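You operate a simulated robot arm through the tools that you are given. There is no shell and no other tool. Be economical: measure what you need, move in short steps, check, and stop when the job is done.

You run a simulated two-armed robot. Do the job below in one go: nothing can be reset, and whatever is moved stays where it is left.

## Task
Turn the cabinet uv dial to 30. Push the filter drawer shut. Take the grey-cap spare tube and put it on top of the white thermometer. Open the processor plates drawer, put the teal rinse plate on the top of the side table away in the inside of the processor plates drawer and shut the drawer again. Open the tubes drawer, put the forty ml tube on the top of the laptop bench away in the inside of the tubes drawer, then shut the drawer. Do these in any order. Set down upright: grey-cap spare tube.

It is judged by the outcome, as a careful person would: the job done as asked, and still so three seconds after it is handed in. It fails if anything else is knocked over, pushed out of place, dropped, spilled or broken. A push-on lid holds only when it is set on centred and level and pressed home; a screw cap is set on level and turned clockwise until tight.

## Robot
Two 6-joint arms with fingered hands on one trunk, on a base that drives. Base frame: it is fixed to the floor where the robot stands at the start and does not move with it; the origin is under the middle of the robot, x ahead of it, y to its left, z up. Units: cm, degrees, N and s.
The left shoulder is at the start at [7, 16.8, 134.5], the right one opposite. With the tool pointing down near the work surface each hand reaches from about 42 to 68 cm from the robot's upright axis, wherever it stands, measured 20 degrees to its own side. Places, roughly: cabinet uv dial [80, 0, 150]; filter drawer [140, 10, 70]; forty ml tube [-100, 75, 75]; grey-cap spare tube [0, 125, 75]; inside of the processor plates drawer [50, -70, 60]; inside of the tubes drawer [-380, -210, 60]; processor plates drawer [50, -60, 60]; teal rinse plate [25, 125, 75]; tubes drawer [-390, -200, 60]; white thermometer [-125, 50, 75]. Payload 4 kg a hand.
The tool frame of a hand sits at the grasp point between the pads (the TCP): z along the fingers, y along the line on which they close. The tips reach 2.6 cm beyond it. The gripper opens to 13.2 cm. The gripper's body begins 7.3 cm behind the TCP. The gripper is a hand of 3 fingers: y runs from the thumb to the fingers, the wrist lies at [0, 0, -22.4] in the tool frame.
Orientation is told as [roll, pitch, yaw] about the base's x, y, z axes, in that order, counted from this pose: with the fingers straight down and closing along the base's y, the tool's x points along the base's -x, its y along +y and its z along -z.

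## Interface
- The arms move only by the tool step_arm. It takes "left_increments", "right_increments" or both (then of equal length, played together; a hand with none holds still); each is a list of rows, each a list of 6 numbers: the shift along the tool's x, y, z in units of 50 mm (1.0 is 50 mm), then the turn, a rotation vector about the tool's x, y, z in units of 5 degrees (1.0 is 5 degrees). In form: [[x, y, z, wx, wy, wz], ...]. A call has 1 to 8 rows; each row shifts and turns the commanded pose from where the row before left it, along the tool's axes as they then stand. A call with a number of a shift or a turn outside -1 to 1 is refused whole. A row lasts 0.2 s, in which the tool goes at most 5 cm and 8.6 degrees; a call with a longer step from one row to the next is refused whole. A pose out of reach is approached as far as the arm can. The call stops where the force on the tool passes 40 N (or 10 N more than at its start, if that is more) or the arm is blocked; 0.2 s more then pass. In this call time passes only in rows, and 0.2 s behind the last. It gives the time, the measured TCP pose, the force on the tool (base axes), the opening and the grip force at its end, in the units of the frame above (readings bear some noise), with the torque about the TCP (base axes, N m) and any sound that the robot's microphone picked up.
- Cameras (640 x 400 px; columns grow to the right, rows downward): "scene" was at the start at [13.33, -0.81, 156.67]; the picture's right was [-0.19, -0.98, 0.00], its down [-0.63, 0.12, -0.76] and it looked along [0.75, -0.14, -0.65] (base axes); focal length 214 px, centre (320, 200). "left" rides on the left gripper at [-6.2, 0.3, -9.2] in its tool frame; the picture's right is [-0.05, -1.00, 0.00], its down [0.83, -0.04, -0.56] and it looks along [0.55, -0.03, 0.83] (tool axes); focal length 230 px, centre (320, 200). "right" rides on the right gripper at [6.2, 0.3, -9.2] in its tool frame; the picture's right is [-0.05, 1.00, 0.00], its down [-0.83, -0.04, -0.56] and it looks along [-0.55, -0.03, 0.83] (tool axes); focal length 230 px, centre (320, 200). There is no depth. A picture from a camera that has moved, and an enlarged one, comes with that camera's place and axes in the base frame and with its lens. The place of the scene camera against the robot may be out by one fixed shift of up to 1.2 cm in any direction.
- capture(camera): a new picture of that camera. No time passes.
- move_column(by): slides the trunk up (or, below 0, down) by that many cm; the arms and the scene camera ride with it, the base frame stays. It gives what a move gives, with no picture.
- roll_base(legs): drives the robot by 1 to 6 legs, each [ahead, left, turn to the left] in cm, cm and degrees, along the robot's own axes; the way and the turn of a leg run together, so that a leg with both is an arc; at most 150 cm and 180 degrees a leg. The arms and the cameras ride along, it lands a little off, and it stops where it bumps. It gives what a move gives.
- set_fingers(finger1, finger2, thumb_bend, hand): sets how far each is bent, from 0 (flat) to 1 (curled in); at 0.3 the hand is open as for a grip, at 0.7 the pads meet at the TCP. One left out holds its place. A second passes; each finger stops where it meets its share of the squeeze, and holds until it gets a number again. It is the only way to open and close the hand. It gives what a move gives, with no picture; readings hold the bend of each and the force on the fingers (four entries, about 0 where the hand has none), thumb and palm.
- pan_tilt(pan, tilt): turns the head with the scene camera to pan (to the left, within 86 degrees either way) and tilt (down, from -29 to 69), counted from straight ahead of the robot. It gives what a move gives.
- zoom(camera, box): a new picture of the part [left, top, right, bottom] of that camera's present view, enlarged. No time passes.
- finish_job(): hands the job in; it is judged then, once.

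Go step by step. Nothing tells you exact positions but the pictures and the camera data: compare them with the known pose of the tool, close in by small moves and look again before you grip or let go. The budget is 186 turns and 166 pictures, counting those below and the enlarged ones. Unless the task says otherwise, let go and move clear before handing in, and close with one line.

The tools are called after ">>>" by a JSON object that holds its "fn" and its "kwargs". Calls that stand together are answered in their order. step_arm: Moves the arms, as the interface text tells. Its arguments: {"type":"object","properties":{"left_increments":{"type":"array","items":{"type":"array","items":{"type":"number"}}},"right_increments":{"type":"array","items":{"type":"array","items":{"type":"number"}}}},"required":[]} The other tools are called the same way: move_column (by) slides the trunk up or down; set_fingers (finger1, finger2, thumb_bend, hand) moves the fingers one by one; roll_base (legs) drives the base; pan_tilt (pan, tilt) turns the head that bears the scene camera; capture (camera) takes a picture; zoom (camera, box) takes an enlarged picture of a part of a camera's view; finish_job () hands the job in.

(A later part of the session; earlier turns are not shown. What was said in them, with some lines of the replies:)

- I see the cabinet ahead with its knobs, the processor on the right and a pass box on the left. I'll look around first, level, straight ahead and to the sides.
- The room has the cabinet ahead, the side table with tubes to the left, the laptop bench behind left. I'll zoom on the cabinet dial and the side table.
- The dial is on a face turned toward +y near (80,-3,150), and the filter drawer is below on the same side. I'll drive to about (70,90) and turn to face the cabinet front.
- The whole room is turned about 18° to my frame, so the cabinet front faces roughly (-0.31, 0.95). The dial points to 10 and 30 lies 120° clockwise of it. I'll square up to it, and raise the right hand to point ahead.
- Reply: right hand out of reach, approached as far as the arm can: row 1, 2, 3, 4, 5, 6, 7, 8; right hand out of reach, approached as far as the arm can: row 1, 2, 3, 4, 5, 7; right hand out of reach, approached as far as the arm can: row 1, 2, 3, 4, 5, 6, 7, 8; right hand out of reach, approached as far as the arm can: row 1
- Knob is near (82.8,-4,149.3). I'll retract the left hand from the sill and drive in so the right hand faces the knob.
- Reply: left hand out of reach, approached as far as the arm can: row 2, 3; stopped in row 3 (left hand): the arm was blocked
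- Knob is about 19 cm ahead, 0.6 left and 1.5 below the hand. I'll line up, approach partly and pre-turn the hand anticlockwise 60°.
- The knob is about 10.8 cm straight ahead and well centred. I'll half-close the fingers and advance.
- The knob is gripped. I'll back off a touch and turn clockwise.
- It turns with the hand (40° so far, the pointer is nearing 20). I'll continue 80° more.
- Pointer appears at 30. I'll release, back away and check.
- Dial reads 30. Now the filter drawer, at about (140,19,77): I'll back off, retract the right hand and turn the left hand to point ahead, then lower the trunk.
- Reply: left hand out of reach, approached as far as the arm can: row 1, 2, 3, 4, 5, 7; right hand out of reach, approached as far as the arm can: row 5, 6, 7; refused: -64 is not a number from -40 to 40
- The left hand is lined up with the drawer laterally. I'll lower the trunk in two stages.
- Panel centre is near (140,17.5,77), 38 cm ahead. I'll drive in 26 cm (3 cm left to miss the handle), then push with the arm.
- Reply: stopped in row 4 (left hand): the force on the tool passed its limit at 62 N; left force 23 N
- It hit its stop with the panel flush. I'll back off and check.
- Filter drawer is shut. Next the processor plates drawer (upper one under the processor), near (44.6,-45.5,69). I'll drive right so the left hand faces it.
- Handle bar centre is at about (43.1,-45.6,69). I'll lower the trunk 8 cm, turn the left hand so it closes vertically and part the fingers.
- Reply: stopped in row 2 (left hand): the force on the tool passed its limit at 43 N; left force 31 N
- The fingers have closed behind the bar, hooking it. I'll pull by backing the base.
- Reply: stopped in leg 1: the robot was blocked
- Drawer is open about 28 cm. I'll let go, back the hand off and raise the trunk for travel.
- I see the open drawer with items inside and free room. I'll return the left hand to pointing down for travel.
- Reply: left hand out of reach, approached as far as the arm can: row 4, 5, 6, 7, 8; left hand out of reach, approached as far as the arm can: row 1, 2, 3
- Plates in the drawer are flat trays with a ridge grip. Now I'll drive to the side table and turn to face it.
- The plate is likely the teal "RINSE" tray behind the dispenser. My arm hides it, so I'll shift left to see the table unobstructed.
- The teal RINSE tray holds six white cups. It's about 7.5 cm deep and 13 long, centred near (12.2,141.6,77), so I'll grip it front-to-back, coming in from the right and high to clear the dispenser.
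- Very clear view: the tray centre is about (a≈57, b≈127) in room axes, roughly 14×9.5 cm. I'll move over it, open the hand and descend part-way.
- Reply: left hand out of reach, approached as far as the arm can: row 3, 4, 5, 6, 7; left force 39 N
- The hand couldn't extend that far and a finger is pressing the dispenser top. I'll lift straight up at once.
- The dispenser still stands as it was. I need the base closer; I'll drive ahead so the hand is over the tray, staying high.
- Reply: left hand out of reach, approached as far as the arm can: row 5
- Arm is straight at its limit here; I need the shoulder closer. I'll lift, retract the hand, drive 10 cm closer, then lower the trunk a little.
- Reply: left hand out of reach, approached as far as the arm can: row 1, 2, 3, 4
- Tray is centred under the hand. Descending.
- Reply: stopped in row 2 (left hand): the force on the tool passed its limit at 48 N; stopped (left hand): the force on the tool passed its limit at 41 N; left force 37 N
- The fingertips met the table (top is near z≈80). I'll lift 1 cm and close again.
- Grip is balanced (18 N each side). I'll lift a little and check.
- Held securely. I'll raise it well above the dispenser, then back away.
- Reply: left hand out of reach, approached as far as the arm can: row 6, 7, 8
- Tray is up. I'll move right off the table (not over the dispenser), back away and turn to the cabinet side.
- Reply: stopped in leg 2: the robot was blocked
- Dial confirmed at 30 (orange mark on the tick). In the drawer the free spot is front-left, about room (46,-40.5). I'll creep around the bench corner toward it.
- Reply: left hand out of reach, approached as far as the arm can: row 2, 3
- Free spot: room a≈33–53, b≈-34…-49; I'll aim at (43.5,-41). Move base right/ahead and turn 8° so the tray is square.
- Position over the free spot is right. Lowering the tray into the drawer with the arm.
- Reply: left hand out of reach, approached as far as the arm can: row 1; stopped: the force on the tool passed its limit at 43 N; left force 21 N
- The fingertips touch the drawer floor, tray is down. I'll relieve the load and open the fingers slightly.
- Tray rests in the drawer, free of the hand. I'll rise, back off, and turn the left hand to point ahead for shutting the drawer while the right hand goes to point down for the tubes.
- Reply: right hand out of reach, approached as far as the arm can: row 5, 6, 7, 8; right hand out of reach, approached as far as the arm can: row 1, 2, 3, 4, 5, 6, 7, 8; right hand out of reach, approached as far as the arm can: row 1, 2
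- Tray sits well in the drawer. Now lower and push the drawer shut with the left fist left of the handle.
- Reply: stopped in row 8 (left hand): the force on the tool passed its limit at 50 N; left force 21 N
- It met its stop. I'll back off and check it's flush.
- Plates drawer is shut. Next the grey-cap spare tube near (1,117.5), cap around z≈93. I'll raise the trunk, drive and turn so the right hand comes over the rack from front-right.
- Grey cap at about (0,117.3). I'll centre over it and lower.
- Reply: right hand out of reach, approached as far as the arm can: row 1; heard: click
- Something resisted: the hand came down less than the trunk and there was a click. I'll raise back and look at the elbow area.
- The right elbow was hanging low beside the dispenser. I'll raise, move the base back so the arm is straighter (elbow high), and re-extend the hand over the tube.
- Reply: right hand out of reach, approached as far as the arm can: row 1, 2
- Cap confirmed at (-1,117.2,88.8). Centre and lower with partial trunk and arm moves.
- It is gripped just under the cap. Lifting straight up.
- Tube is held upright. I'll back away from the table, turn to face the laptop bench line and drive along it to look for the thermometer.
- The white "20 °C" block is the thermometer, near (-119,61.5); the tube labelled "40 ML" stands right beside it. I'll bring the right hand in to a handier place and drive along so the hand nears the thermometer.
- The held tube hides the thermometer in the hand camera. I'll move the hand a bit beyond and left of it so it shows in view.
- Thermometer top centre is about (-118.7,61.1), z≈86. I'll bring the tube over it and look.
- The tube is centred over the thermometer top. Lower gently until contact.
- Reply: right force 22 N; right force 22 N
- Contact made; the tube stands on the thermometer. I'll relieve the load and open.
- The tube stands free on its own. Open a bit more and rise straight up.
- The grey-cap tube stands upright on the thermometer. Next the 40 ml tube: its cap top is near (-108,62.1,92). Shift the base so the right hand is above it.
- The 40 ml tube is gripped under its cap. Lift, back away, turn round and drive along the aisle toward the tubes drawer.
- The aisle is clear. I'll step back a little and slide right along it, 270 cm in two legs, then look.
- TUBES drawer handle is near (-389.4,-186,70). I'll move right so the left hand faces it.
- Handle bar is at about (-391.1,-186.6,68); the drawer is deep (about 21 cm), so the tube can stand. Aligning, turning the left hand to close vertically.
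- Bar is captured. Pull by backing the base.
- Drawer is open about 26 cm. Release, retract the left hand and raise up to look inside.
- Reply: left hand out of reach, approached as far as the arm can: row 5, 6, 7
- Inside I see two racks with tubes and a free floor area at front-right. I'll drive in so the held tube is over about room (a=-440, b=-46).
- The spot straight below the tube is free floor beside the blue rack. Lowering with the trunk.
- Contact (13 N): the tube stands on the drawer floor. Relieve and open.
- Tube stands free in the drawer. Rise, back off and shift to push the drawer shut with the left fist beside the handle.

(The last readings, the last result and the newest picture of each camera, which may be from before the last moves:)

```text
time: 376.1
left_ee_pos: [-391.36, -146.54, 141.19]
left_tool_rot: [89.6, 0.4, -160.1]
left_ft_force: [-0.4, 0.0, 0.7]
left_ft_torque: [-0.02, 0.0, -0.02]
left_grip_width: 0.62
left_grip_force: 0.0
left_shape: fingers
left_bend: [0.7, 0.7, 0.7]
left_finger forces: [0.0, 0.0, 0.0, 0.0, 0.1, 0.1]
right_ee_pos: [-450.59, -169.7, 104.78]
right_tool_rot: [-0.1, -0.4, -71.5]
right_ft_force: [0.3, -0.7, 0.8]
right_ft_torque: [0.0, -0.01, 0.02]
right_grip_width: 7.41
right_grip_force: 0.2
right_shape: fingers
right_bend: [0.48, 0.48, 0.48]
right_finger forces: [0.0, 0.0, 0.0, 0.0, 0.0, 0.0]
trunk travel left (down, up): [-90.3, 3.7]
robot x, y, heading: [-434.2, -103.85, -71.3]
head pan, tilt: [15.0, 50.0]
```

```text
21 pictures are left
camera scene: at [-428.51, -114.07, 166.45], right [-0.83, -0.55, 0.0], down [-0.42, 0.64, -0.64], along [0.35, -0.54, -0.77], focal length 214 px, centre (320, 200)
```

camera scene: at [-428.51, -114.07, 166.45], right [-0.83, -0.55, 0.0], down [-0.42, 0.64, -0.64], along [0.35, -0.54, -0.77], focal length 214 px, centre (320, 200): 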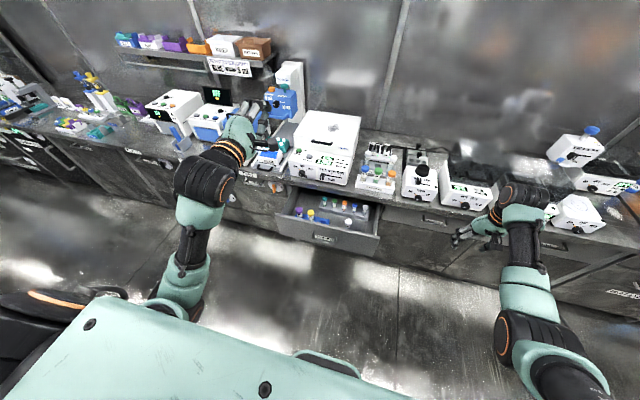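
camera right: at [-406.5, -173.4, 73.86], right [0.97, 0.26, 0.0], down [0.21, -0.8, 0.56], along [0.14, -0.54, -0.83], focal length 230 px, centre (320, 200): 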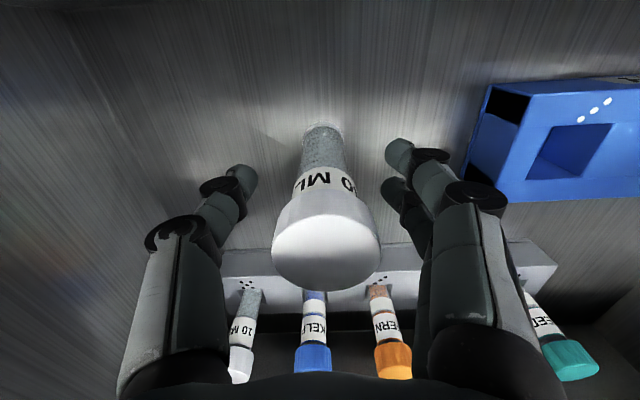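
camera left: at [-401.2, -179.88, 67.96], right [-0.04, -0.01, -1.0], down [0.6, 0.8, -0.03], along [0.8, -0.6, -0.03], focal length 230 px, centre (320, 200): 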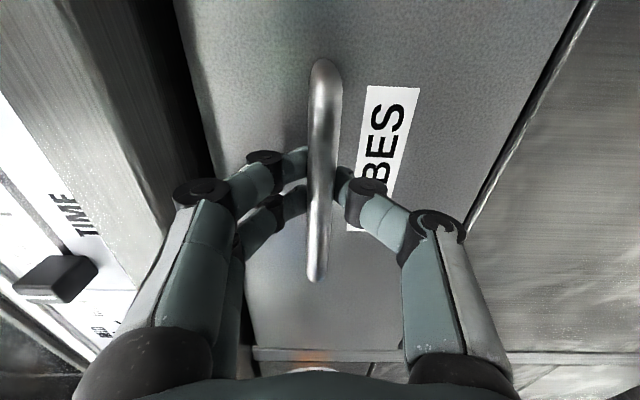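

>>> {"fn": "move_column", "kwargs": {"by": -40}}

>>> {"fn": "move_column", "kwargs": {"by": -35}}

>>> {"fn": "roll_base", "kwargs": {"legs": [[12, 0, -0.5]]}}

>>> {"fn": "capture", "kwargs": {"camera": "left"}}

```text
time: 379.9
left_ee_pos: [-391.48, -146.43, 101.18]
left_tool_rot: [89.7, 0.5, -160.0]
left_ft_force: [0.1, -0.3, 0.4]
left_ft_torque: [0.0, -0.03, 0.01]
left_grip_width: 0.61
left_grip_force: 0.1
left_shape: fingers
left_bend: [0.7, 0.7, 0.7]
left_finger forces: [0.0, 0.0, 0.0, 0.1, 0.0, 0.0]
right_ee_pos: [-450.65, -169.73, 64.76]
right_tool_rot: [-0.1, -0.3, -71.5]
right_ft_force: [0.0, 0.3, 0.1]
right_ft_torque: [0.01, 0.01, -0.01]
right_grip_width: 7.4
right_grip_force: 0.0
right_shape: fingers
right_bend: [0.48, 0.48, 0.48]
right_finger forces: [0.0, 0.0, 0.1, 0.0, 0.1, 0.0]
trunk travel left (down, up): [-50.3, 43.7]
robot x, y, heading: [-434.14, -103.91, -71.2]
head pan, tilt: [15.0, 50.0]
```

```text
time: 383.4
left_ee_pos: [-391.36, -146.52, 66.24]
left_tool_rot: [89.7, 0.5, -160.1]
left_ft_force: [-0.2, -0.1, 0.8]
left_ft_torque: [-0.01, 0.03, 0.01]
left_grip_width: 0.62
left_grip_force: 0.1
left_shape: fingers
left_bend: [0.7, 0.7, 0.7]
left_finger forces: [0.0, 0.0, 0.1, 0.0, 0.0, 0.0]
right_ee_pos: [-450.72, -169.66, 29.82]
right_tool_rot: [-0.1, -0.4, -71.5]
right_ft_force: [0.0, -0.5, 0.0]
right_ft_torque: [-0.02, 0.0, 0.0]
right_grip_width: 7.39
right_grip_force: 0.0
right_shape: fingers
right_bend: [0.48, 0.48, 0.48]
right_finger forces: [0.1, 0.0, 0.1, 0.0, 0.0, 0.1]
trunk travel left (down, up): [-15.3, 78.7]
robot x, y, heading: [-434.04, -103.58, -71.8]
head pan, tilt: [15.0, 50.0]
```

```text
time: 384.6
left_ee_pos: [-388.28, -158.06, 66.17]
left_tool_rot: [89.7, 0.4, -160.7]
left_ft_force: [0.1, 0.6, 0.2]
left_ft_torque: [0.02, 0.01, -0.01]
left_grip_width: 0.63
left_grip_force: 0.0
left_shape: fingers
left_bend: [0.7, 0.7, 0.7]
left_finger forces: [0.1, 0.1, 0.1, 0.0, 0.1, 0.0]
right_ee_pos: [-447.71, -180.68, 29.78]
right_tool_rot: [-0.2, -0.3, -72.1]
right_ft_force: [-0.2, 0.4, -0.6]
right_ft_torque: [0.01, 0.01, -0.02]
right_grip_width: 7.36
right_grip_force: 0.1
right_shape: fingers
right_bend: [0.48, 0.48, 0.48]
right_finger forces: [0.0, 0.0, 0.0, 0.1, 0.0, 0.1]
trunk travel left (down, up): [-15.3, 78.7]
robot x, y, heading: [-430.65, -114.9, -72.0]
head pan, tilt: [15.0, 50.0]
```

```text
20 pictures are left
camera left: at [-397.05, -151.37, 66.5], right [-0.04, -0.01, -1.0], down [0.6, 0.8, -0.03], along [0.8, -0.6, -0.03], focal length 230 px, centre (320, 200)
```

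left: 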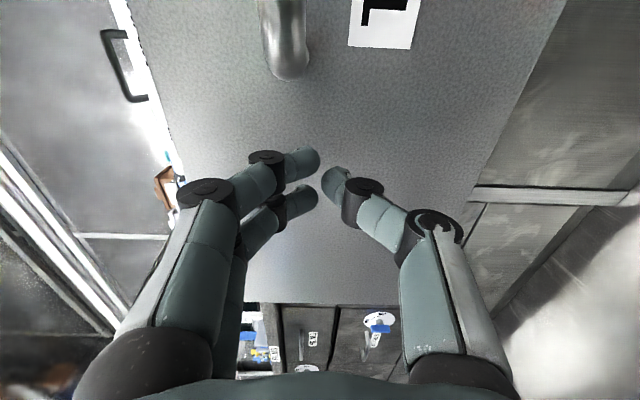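

The fist is in front of the panel, just beside the handle. Pushing slowly.

>>> {"fn": "step_arm", "kwargs": {"left_increments": [[0, 0, 0.2, 0, 0, 0], [0, 0, 0.25, 0, 0, 0], [0, 0, 0.25, 0, 0, 0], [0, 0, 0.25, 0, 0, 0], [0, 0, 0.25, 0, 0, 0], [0, 0, 0.25, 0, 0, 0], [0, 0, 0.25, 0, 0, 0], [0, 0, 0.25, 0, 0, 0]]}}

>>> {"fn": "step_arm", "kwargs": {"left_increments": [[0, 0, 0.25, 0, 0, 0], [0, 0, 0.25, 0, 0, 0], [0, 0, 0.25, 0, 0, 0], [0, 0, 0.25, 0, 0, 0], [0, 0, 0.25, 0, 0, 0], [0, 0, 0.25, 0, 0, 0], [0, 0, 0.25, 0, 0, 0], [0, 0, 0.25, 0, 0, 0]]}}

>>> {"fn": "step_arm", "kwargs": {"left_increments": [[0, 0, 0.25, 0, 0, 0], [0, 0, 0.25, 0, 0, 0], [0, 0, 0.2, 0, 0, 0], [0, 0, 0.2, 0, 0, 0], [0, 0, 0.2, 0, 0, 0], [0, 0, 0.2, 0, 0, 0], [0, 0, 0.2, 0, 0, 0], [0, 0, 0.2, 0, 0, 0]]}}

>>> {"fn": "capture", "kwargs": {"camera": "left"}}

```text
time: 386.4
left_ee_pos: [-385.12, -167.34, 66.03]
left_tool_rot: [89.6, 0.4, -160.7]
left_ft_force: [-0.8, 0.3, 0.1]
left_ft_torque: [-0.04, -0.02, -0.01]
left_grip_width: 0.54
left_grip_force: 0.1
left_shape: fingers
left_bend: [0.7, 0.7, 0.7]
left_finger forces: [0.0, 0.1, 0.0, 0.0, 0.0, 0.0]
right_ee_pos: [-447.86, -180.58, 29.82]
right_tool_rot: [-0.1, -0.4, -72.1]
right_ft_force: [-0.5, -0.5, -0.2]
right_ft_torque: [-0.04, -0.04, 0.01]
right_grip_width: 7.37
right_grip_force: 0.0
right_shape: fingers
right_bend: [0.48, 0.48, 0.48]
right_finger forces: [0.0, 0.0, 0.1, 0.0, 0.0, 0.0]
trunk travel left (down, up): [-15.3, 78.7]
robot x, y, heading: [-430.76, -114.76, -72.3]
head pan, tilt: [15.0, 50.0]
```

```text
time: 388.2
left_ee_pos: [-381.74, -176.73, 66.17]
left_tool_rot: [89.5, 0.4, -160.7]
left_ft_force: [0.1, -0.1, 0.0]
left_ft_torque: [0.0, 0.04, -0.01]
left_grip_width: 0.5
left_grip_force: 0.0
left_shape: fingers
left_bend: [0.7, 0.7, 0.7]
left_finger forces: [0.0, 0.1, 0.0, 0.0, 0.0, 0.0]
right_ee_pos: [-447.77, -180.61, 29.74]
right_tool_rot: [-0.2, -0.2, -72.1]
right_ft_force: [-0.3, -0.1, 0.3]
right_ft_torque: [-0.02, -0.02, -0.02]
right_grip_width: 7.41
right_grip_force: 0.0
right_shape: fingers
right_bend: [0.48, 0.48, 0.48]
right_finger forces: [0.0, 0.0, 0.0, 0.1, 0.0, 0.0]
trunk travel left (down, up): [-15.3, 78.7]
robot x, y, heading: [-430.82, -114.77, -71.9]
head pan, tilt: [15.0, 50.0]
```

```text
time: 390.0
left_ee_pos: [-379.02, -184.88, 65.97]
left_tool_rot: [89.6, 0.5, -160.7]
left_ft_force: [0.4, 0.0, 0.4]
left_ft_torque: [0.05, 0.0, -0.02]
left_grip_width: 0.53
left_grip_force: 0.1
left_shape: fingers
left_bend: [0.7, 0.7, 0.7]
left_finger forces: [0.0, 0.0, 0.0, 0.0, 0.1, 0.1]
right_ee_pos: [-447.74, -180.6, 29.71]
right_tool_rot: [-0.2, -0.4, -72.1]
right_ft_force: [0.3, 0.3, 0.0]
right_ft_torque: [0.01, -0.03, 0.03]
right_grip_width: 7.37
right_grip_force: 0.1
right_shape: fingers
right_bend: [0.48, 0.48, 0.48]
right_finger forces: [0.0, 0.0, 0.1, 0.0, 0.0, 0.0]
trunk travel left (down, up): [-15.3, 78.7]
robot x, y, heading: [-430.66, -114.86, -72.1]
head pan, tilt: [15.0, 50.0]
```

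```text
19 pictures are left
camera left: at [-387.81, -178.13, 66.34], right [-0.04, -0.01, -1.0], down [0.6, 0.8, -0.03], along [0.8, -0.6, -0.03], focal length 230 px, centre (320, 200)
```

left: 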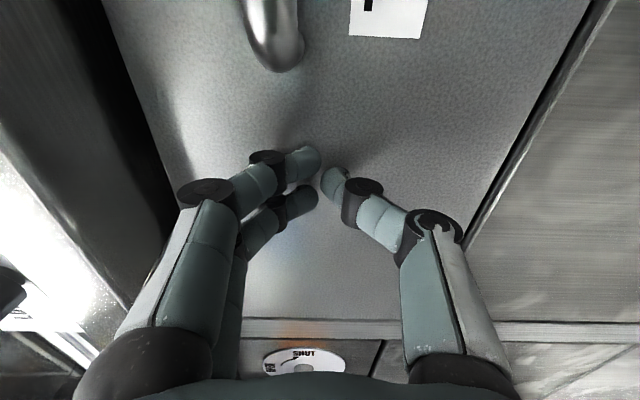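

>>> {"fn": "step_arm", "kwargs": {"left_increments": [[0, 0, 0.15, 0, 0, 0], [0, 0, 0.15, 0, 0, 0], [0, 0, 0.15, 0, 0, 0], [0, 0, 0.15, 0, 0, 0], [0, 0, 0.15, 0, 0, 0], [0, 0, 0.15, 0, 0, 0]]}}

>>> {"fn": "capture", "kwargs": {"camera": "left"}}

```text
time: 390.4
left_ee_pos: [-378.93, -184.96, 65.95]
left_tool_rot: [89.8, 0.3, -160.9]
left_ft_force: [-11.7, 24.2, -0.9]
left_ft_torque: [0.09, 0.06, -0.2]
left_grip_width: 0.47
left_grip_force: 12.8
left_shape: fingers
left_bend: [0.71, 0.71, 0.71]
left_finger forces: [6.1, 4.3, 0.0, 0.0, 14.7, 0.0]
right_ee_pos: [-447.72, -180.44, 29.98]
right_tool_rot: [-0.1, -0.5, -72.0]
right_ft_force: [-0.1, 0.2, 0.0]
right_ft_torque: [-0.01, -0.01, 0.01]
right_grip_width: 7.39
right_grip_force: 0.0
right_shape: fingers
right_bend: [0.48, 0.48, 0.48]
right_finger forces: [0.0, 0.0, 0.0, 0.0, 0.0, 0.0]
trunk travel left (down, up): [-15.3, 78.7]
robot x, y, heading: [-430.45, -114.75, -71.8]
head pan, tilt: [15.0, 50.0]
stopped in row 2 (left hand): the force on the tool passed its limit at 48 N (the readings are from after the stop); the commanded pose is now the measured one
```

```text
18 pictures are left
camera left: at [-387.73, -178.26, 66.36], right [-0.05, -0.01, -1.0], down [0.6, 0.8, -0.03], along [0.8, -0.6, -0.03], focal length 230 px, centre (320, 200)
```

left: 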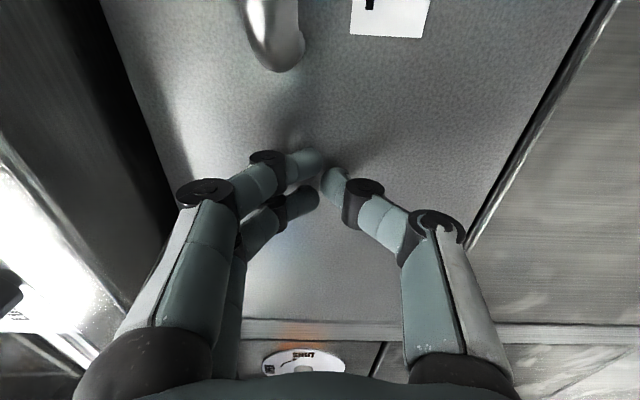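

It has hit its stop. I'll back away and check it's flush.

>>> {"fn": "step_arm", "kwargs": {"left_increments": [[0, 0, -0.5, 0, 0, 0], [0, 0, -0.7, 0, 0, 0], [0, 0, -0.7, 0, 0, 0], [0, 0, -0.7, 0, 0, 0]]}}

>>> {"fn": "roll_base", "kwargs": {"legs": [[-15, 0, 0]]}}

>>> {"fn": "move_column", "kwargs": {"by": 40}}

>>> {"fn": "zoom", "kwargs": {"camera": "scene", "box": [220, 130, 460, 280]}}

```text
time: 391.4
left_ee_pos: [-383.12, -172.9, 65.83]
left_tool_rot: [89.5, 0.3, -160.8]
left_ft_force: [-0.8, -0.4, 0.1]
left_ft_torque: [0.02, 0.02, 0.0]
left_grip_width: 0.55
left_grip_force: 0.0
left_shape: fingers
left_bend: [0.7, 0.7, 0.7]
left_finger forces: [0.0, 0.0, 0.0, 0.1, 0.0, 0.0]
right_ee_pos: [-447.76, -180.59, 29.91]
right_tool_rot: [-0.1, -0.4, -72.1]
right_ft_force: [-0.1, 1.0, 0.2]
right_ft_torque: [0.02, -0.02, 0.0]
right_grip_width: 7.39
right_grip_force: 0.1
right_shape: fingers
right_bend: [0.48, 0.48, 0.48]
right_finger forces: [0.1, 0.0, 0.0, 0.1, 0.0, 0.0]
trunk travel left (down, up): [-15.3, 78.7]
robot x, y, heading: [-430.64, -114.58, -72.1]
head pan, tilt: [15.0, 50.0]
```

```text
time: 392.7
left_ee_pos: [-387.8, -158.82, 65.79]
left_tool_rot: [89.3, 0.3, -160.9]
left_ft_force: [0.1, 0.7, 0.3]
left_ft_torque: [0.01, -0.03, -0.04]
left_grip_width: 0.58
left_grip_force: 0.1
left_shape: fingers
left_bend: [0.7, 0.7, 0.7]
left_finger forces: [0.0, 0.0, 0.1, 0.1, 0.0, 0.1]
right_ee_pos: [-452.4, -166.45, 29.75]
right_tool_rot: [-0.1, -0.4, -72.1]
right_ft_force: [-0.2, 0.0, 0.1]
right_ft_torque: [-0.02, 0.0, -0.02]
right_grip_width: 7.39
right_grip_force: 0.0
right_shape: fingers
right_bend: [0.48, 0.48, 0.48]
right_finger forces: [0.1, 0.1, 0.0, 0.1, 0.0, 0.0]
trunk travel left (down, up): [-15.3, 78.7]
robot x, y, heading: [-435.42, -100.57, -72.2]
head pan, tilt: [15.0, 50.0]
```

```text
time: 396.6
left_ee_pos: [-387.73, -158.85, 105.9]
left_tool_rot: [89.5, 0.3, -160.8]
left_ft_force: [-0.3, -0.3, 0.7]
left_ft_torque: [-0.02, 0.01, -0.01]
left_grip_width: 0.55
left_grip_force: 0.1
left_shape: fingers
left_bend: [0.7, 0.7, 0.7]
left_finger forces: [0.0, 0.1, 0.0, 0.0, 0.1, 0.0]
right_ee_pos: [-452.16, -166.57, 69.8]
right_tool_rot: [-0.1, -0.3, -72.2]
right_ft_force: [0.1, -0.4, 0.5]
right_ft_torque: [0.0, -0.03, 0.0]
right_grip_width: 7.4
right_grip_force: 0.0
right_shape: fingers
right_bend: [0.48, 0.48, 0.48]
right_finger forces: [0.0, 0.0, 0.0, 0.0, 0.1, 0.0]
trunk travel left (down, up): [-55.3, 38.7]
robot x, y, heading: [-435.15, -100.6, -72.1]
head pan, tilt: [15.0, 50.0]
```

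```text
2.67 times, centred on (340, 205) of scene
camera zoom: at [-429.61, -111.09, 131.44], right [-0.84, -0.54, 0.0], down [-0.42, 0.64, -0.64], along [0.35, -0.54, -0.77], focal length 572 px, centre (267, 187)
```

zoom: 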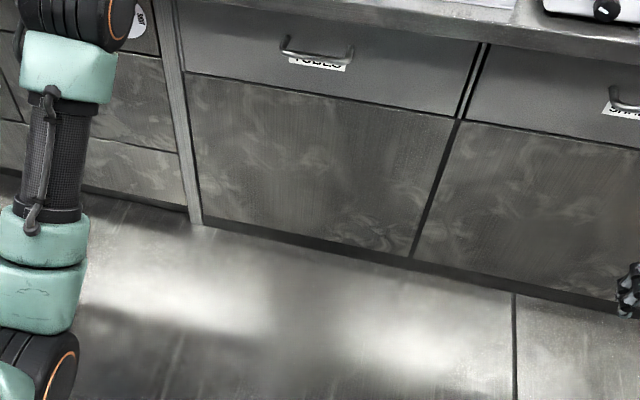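

Tubes drawer is shut and flush. Before handing in I'll drive back to verify the tube on the thermometer and the side table items (I heard a click there earlier).

>>> {"fn": "move_column", "kwargs": {"by": 38}}

>>> {"fn": "roll_base", "kwargs": {"legs": [[16, 0, 0], [0, 145, 0], [0, 145, 0], [0, 100, 0]]}}

>>> {"fn": "roll_base", "kwargs": {"legs": [[0, 0, 90], [0, 0, 60]]}}

>>> {"fn": "pan_tilt", "kwargs": {"pan": 10, "tilt": 25}}

>>> {"fn": "capture", "kwargs": {"camera": "scene"}}

```text
time: 400.2
left_ee_pos: [-387.62, -158.86, 143.87]
left_tool_rot: [89.3, 0.3, -160.8]
left_ft_force: [-0.1, -0.4, 0.6]
left_ft_torque: [-0.03, 0.0, -0.01]
left_grip_width: 0.56
left_grip_force: 0.0
left_shape: fingers
left_bend: [0.7, 0.7, 0.7]
left_finger forces: [0.0, 0.0, 0.0, 0.1, 0.0, 0.0]
right_ee_pos: [-452.35, -166.46, 107.71]
right_tool_rot: [-0.1, -0.4, -72.2]
right_ft_force: [0.9, 0.4, -0.2]
right_ft_torque: [-0.01, 0.02, 0.0]
right_grip_width: 7.38
right_grip_force: 0.1
right_shape: fingers
right_bend: [0.48, 0.48, 0.48]
right_finger forces: [0.0, 0.0, 0.1, 0.0, 0.0, 0.0]
trunk travel left (down, up): [-93.3, 0.7]
robot x, y, heading: [-435.12, -100.43, -72.0]
head pan, tilt: [15.0, 50.0]
```

```text
time: 420.1
left_ee_pos: [-9.96, -56.56, 143.85]
left_tool_rot: [89.4, 0.4, -161.5]
left_ft_force: [-0.2, 0.5, -0.1]
left_ft_torque: [0.0, 0.02, 0.03]
left_grip_width: 0.55
left_grip_force: 0.1
left_shape: fingers
left_bend: [0.7, 0.7, 0.7]
left_finger forces: [0.0, 0.0, 0.0, 0.0, 0.0, 0.1]
right_ee_pos: [-74.67, -63.32, 107.74]
right_tool_rot: [0.0, -0.4, -72.9]
right_ft_force: [0.5, 0.7, 0.3]
right_ft_torque: [0.04, 0.0, 0.01]
right_grip_width: 7.39
right_grip_force: 0.1
right_shape: fingers
right_bend: [0.48, 0.48, 0.48]
right_finger forces: [0.0, 0.0, 0.1, 0.0, 0.1, 0.0]
trunk travel left (down, up): [-93.3, 0.7]
robot x, y, heading: [-56.77, 2.4, -73.0]
head pan, tilt: [15.0, 50.0]
```

```text
time: 426.9
left_ee_pos: [-65.93, 76.98, 143.91]
left_tool_rot: [89.4, 0.4, -13.0]
left_ft_force: [0.6, 0.3, -0.6]
left_ft_torque: [0.01, 0.03, 0.01]
left_grip_width: 0.54
left_grip_force: 0.0
left_shape: fingers
left_bend: [0.7, 0.7, 0.7]
left_finger forces: [0.0, 0.0, 0.0, 0.1, 0.0, 0.0]
right_ee_pos: [-7.35, 48.98, 107.66]
right_tool_rot: [0.1, -0.3, 75.6]
right_ft_force: [-0.1, 0.0, 0.6]
right_ft_torque: [0.01, -0.03, -0.03]
right_grip_width: 7.39
right_grip_force: 0.1
right_shape: fingers
right_bend: [0.48, 0.48, 0.48]
right_finger forces: [0.0, 0.0, 0.0, 0.0, 0.0, 0.0]
trunk travel left (down, up): [-93.3, 0.7]
robot x, y, heading: [-56.8, 2.29, 75.8]
head pan, tilt: [15.0, 50.0]
```

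```text
time: 427.8
left_ee_pos: [-65.97, 77.04, 143.95]
left_tool_rot: [89.4, 0.3, -13.0]
left_ft_force: [-0.3, -0.2, -0.1]
left_ft_torque: [0.04, 0.02, -0.02]
left_grip_width: 0.56
left_grip_force: 0.1
left_shape: fingers
left_bend: [0.7, 0.7, 0.7]
left_finger forces: [0.0, 0.0, 0.0, 0.1, 0.0, 0.0]
right_ee_pos: [-7.26, 48.98, 107.74]
right_tool_rot: [-0.2, -0.2, 75.7]
right_ft_force: [-1.0, -0.1, 0.0]
right_ft_torque: [-0.02, 0.0, 0.01]
right_grip_width: 7.4
right_grip_force: 0.0
right_shape: fingers
right_bend: [0.48, 0.48, 0.48]
right_finger forces: [0.0, 0.0, 0.0, 0.0, 0.0, 0.0]
trunk travel left (down, up): [-93.3, 0.7]
robot x, y, heading: [-57.01, 2.23, 75.9]
head pan, tilt: [10.0, 25.0]
```

```text
16 pictures are left
camera scene: at [-54.96, 17.18, 173.19], right [1.0, -0.08, 0.0], down [-0.03, -0.42, -0.91], along [0.07, 0.9, -0.42], focal length 214 px, centre (320, 200)
```

scene: 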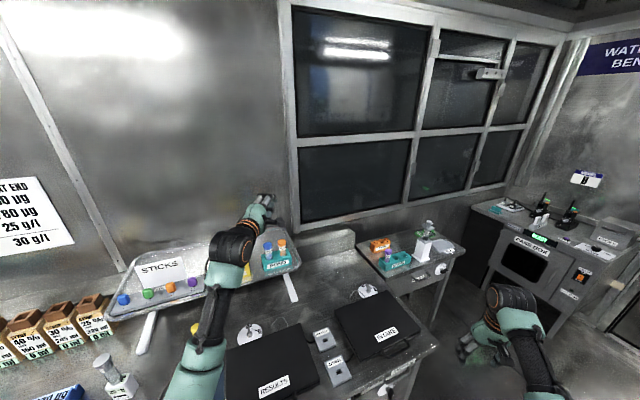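

>>> {"fn": "zoom", "kwargs": {"camera": "scene", "box": [355, 215, 475, 300]}}

>>> {"fn": "zoom", "kwargs": {"camera": "scene", "box": [70, 330, 170, 400]}}

```text
4.71 times, centred on (415, 258) of scene
camera zoom: at [-54.96, 17.18, 173.19], right [1.0, -0.08, 0.0], down [-0.03, -0.42, -0.91], along [0.07, 0.9, -0.42], focal length 1009 px, centre (-127, -71)
```

zoom: 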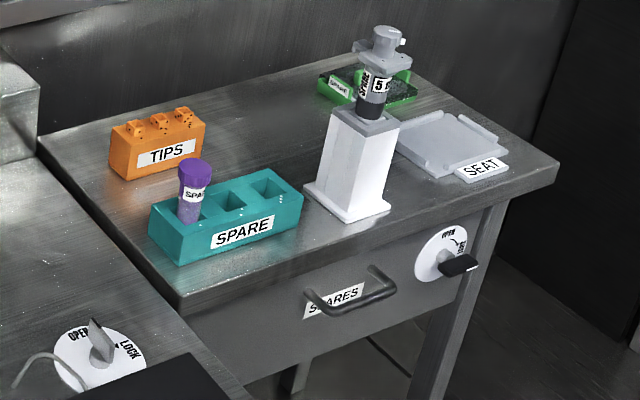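

```text
5.71 times, centred on (120, 365) of scene
camera zoom: at [-54.96, 17.18, 173.19], right [1.0, -0.08, 0.0], down [-0.03, -0.42, -0.91], along [0.07, 0.9, -0.42], focal length 1226 px, centre (1463, -743)
```

zoom: 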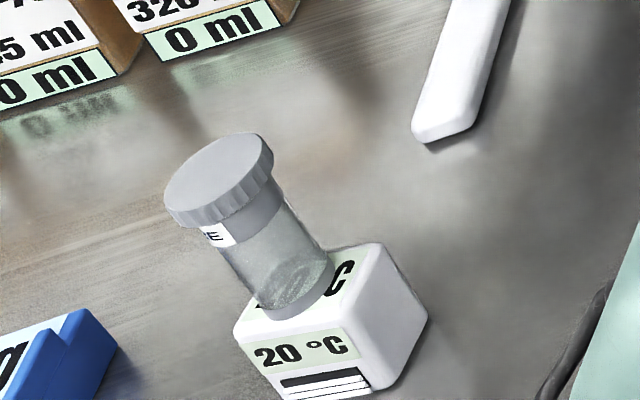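

Everything checks out: the grey-cap tube stands upright on the thermometer, and the dispenser, racks, seat and spare plate stand in place. Both hands are clear, so I'm handing in.

>>> {"fn": "finish_job", "kwargs": {}}

```text
The job is handed in.
```

The whole job is done: UV dial at 30, filter drawer shut, grey-cap tube upright on the thermometer, rinse plate and 40 ml tube each away in their shut drawers. On the way my hand pressed the 5 ml dispenser once, and I heard a click when my arm caught on something beside it; it looked undisturbed when I checked.
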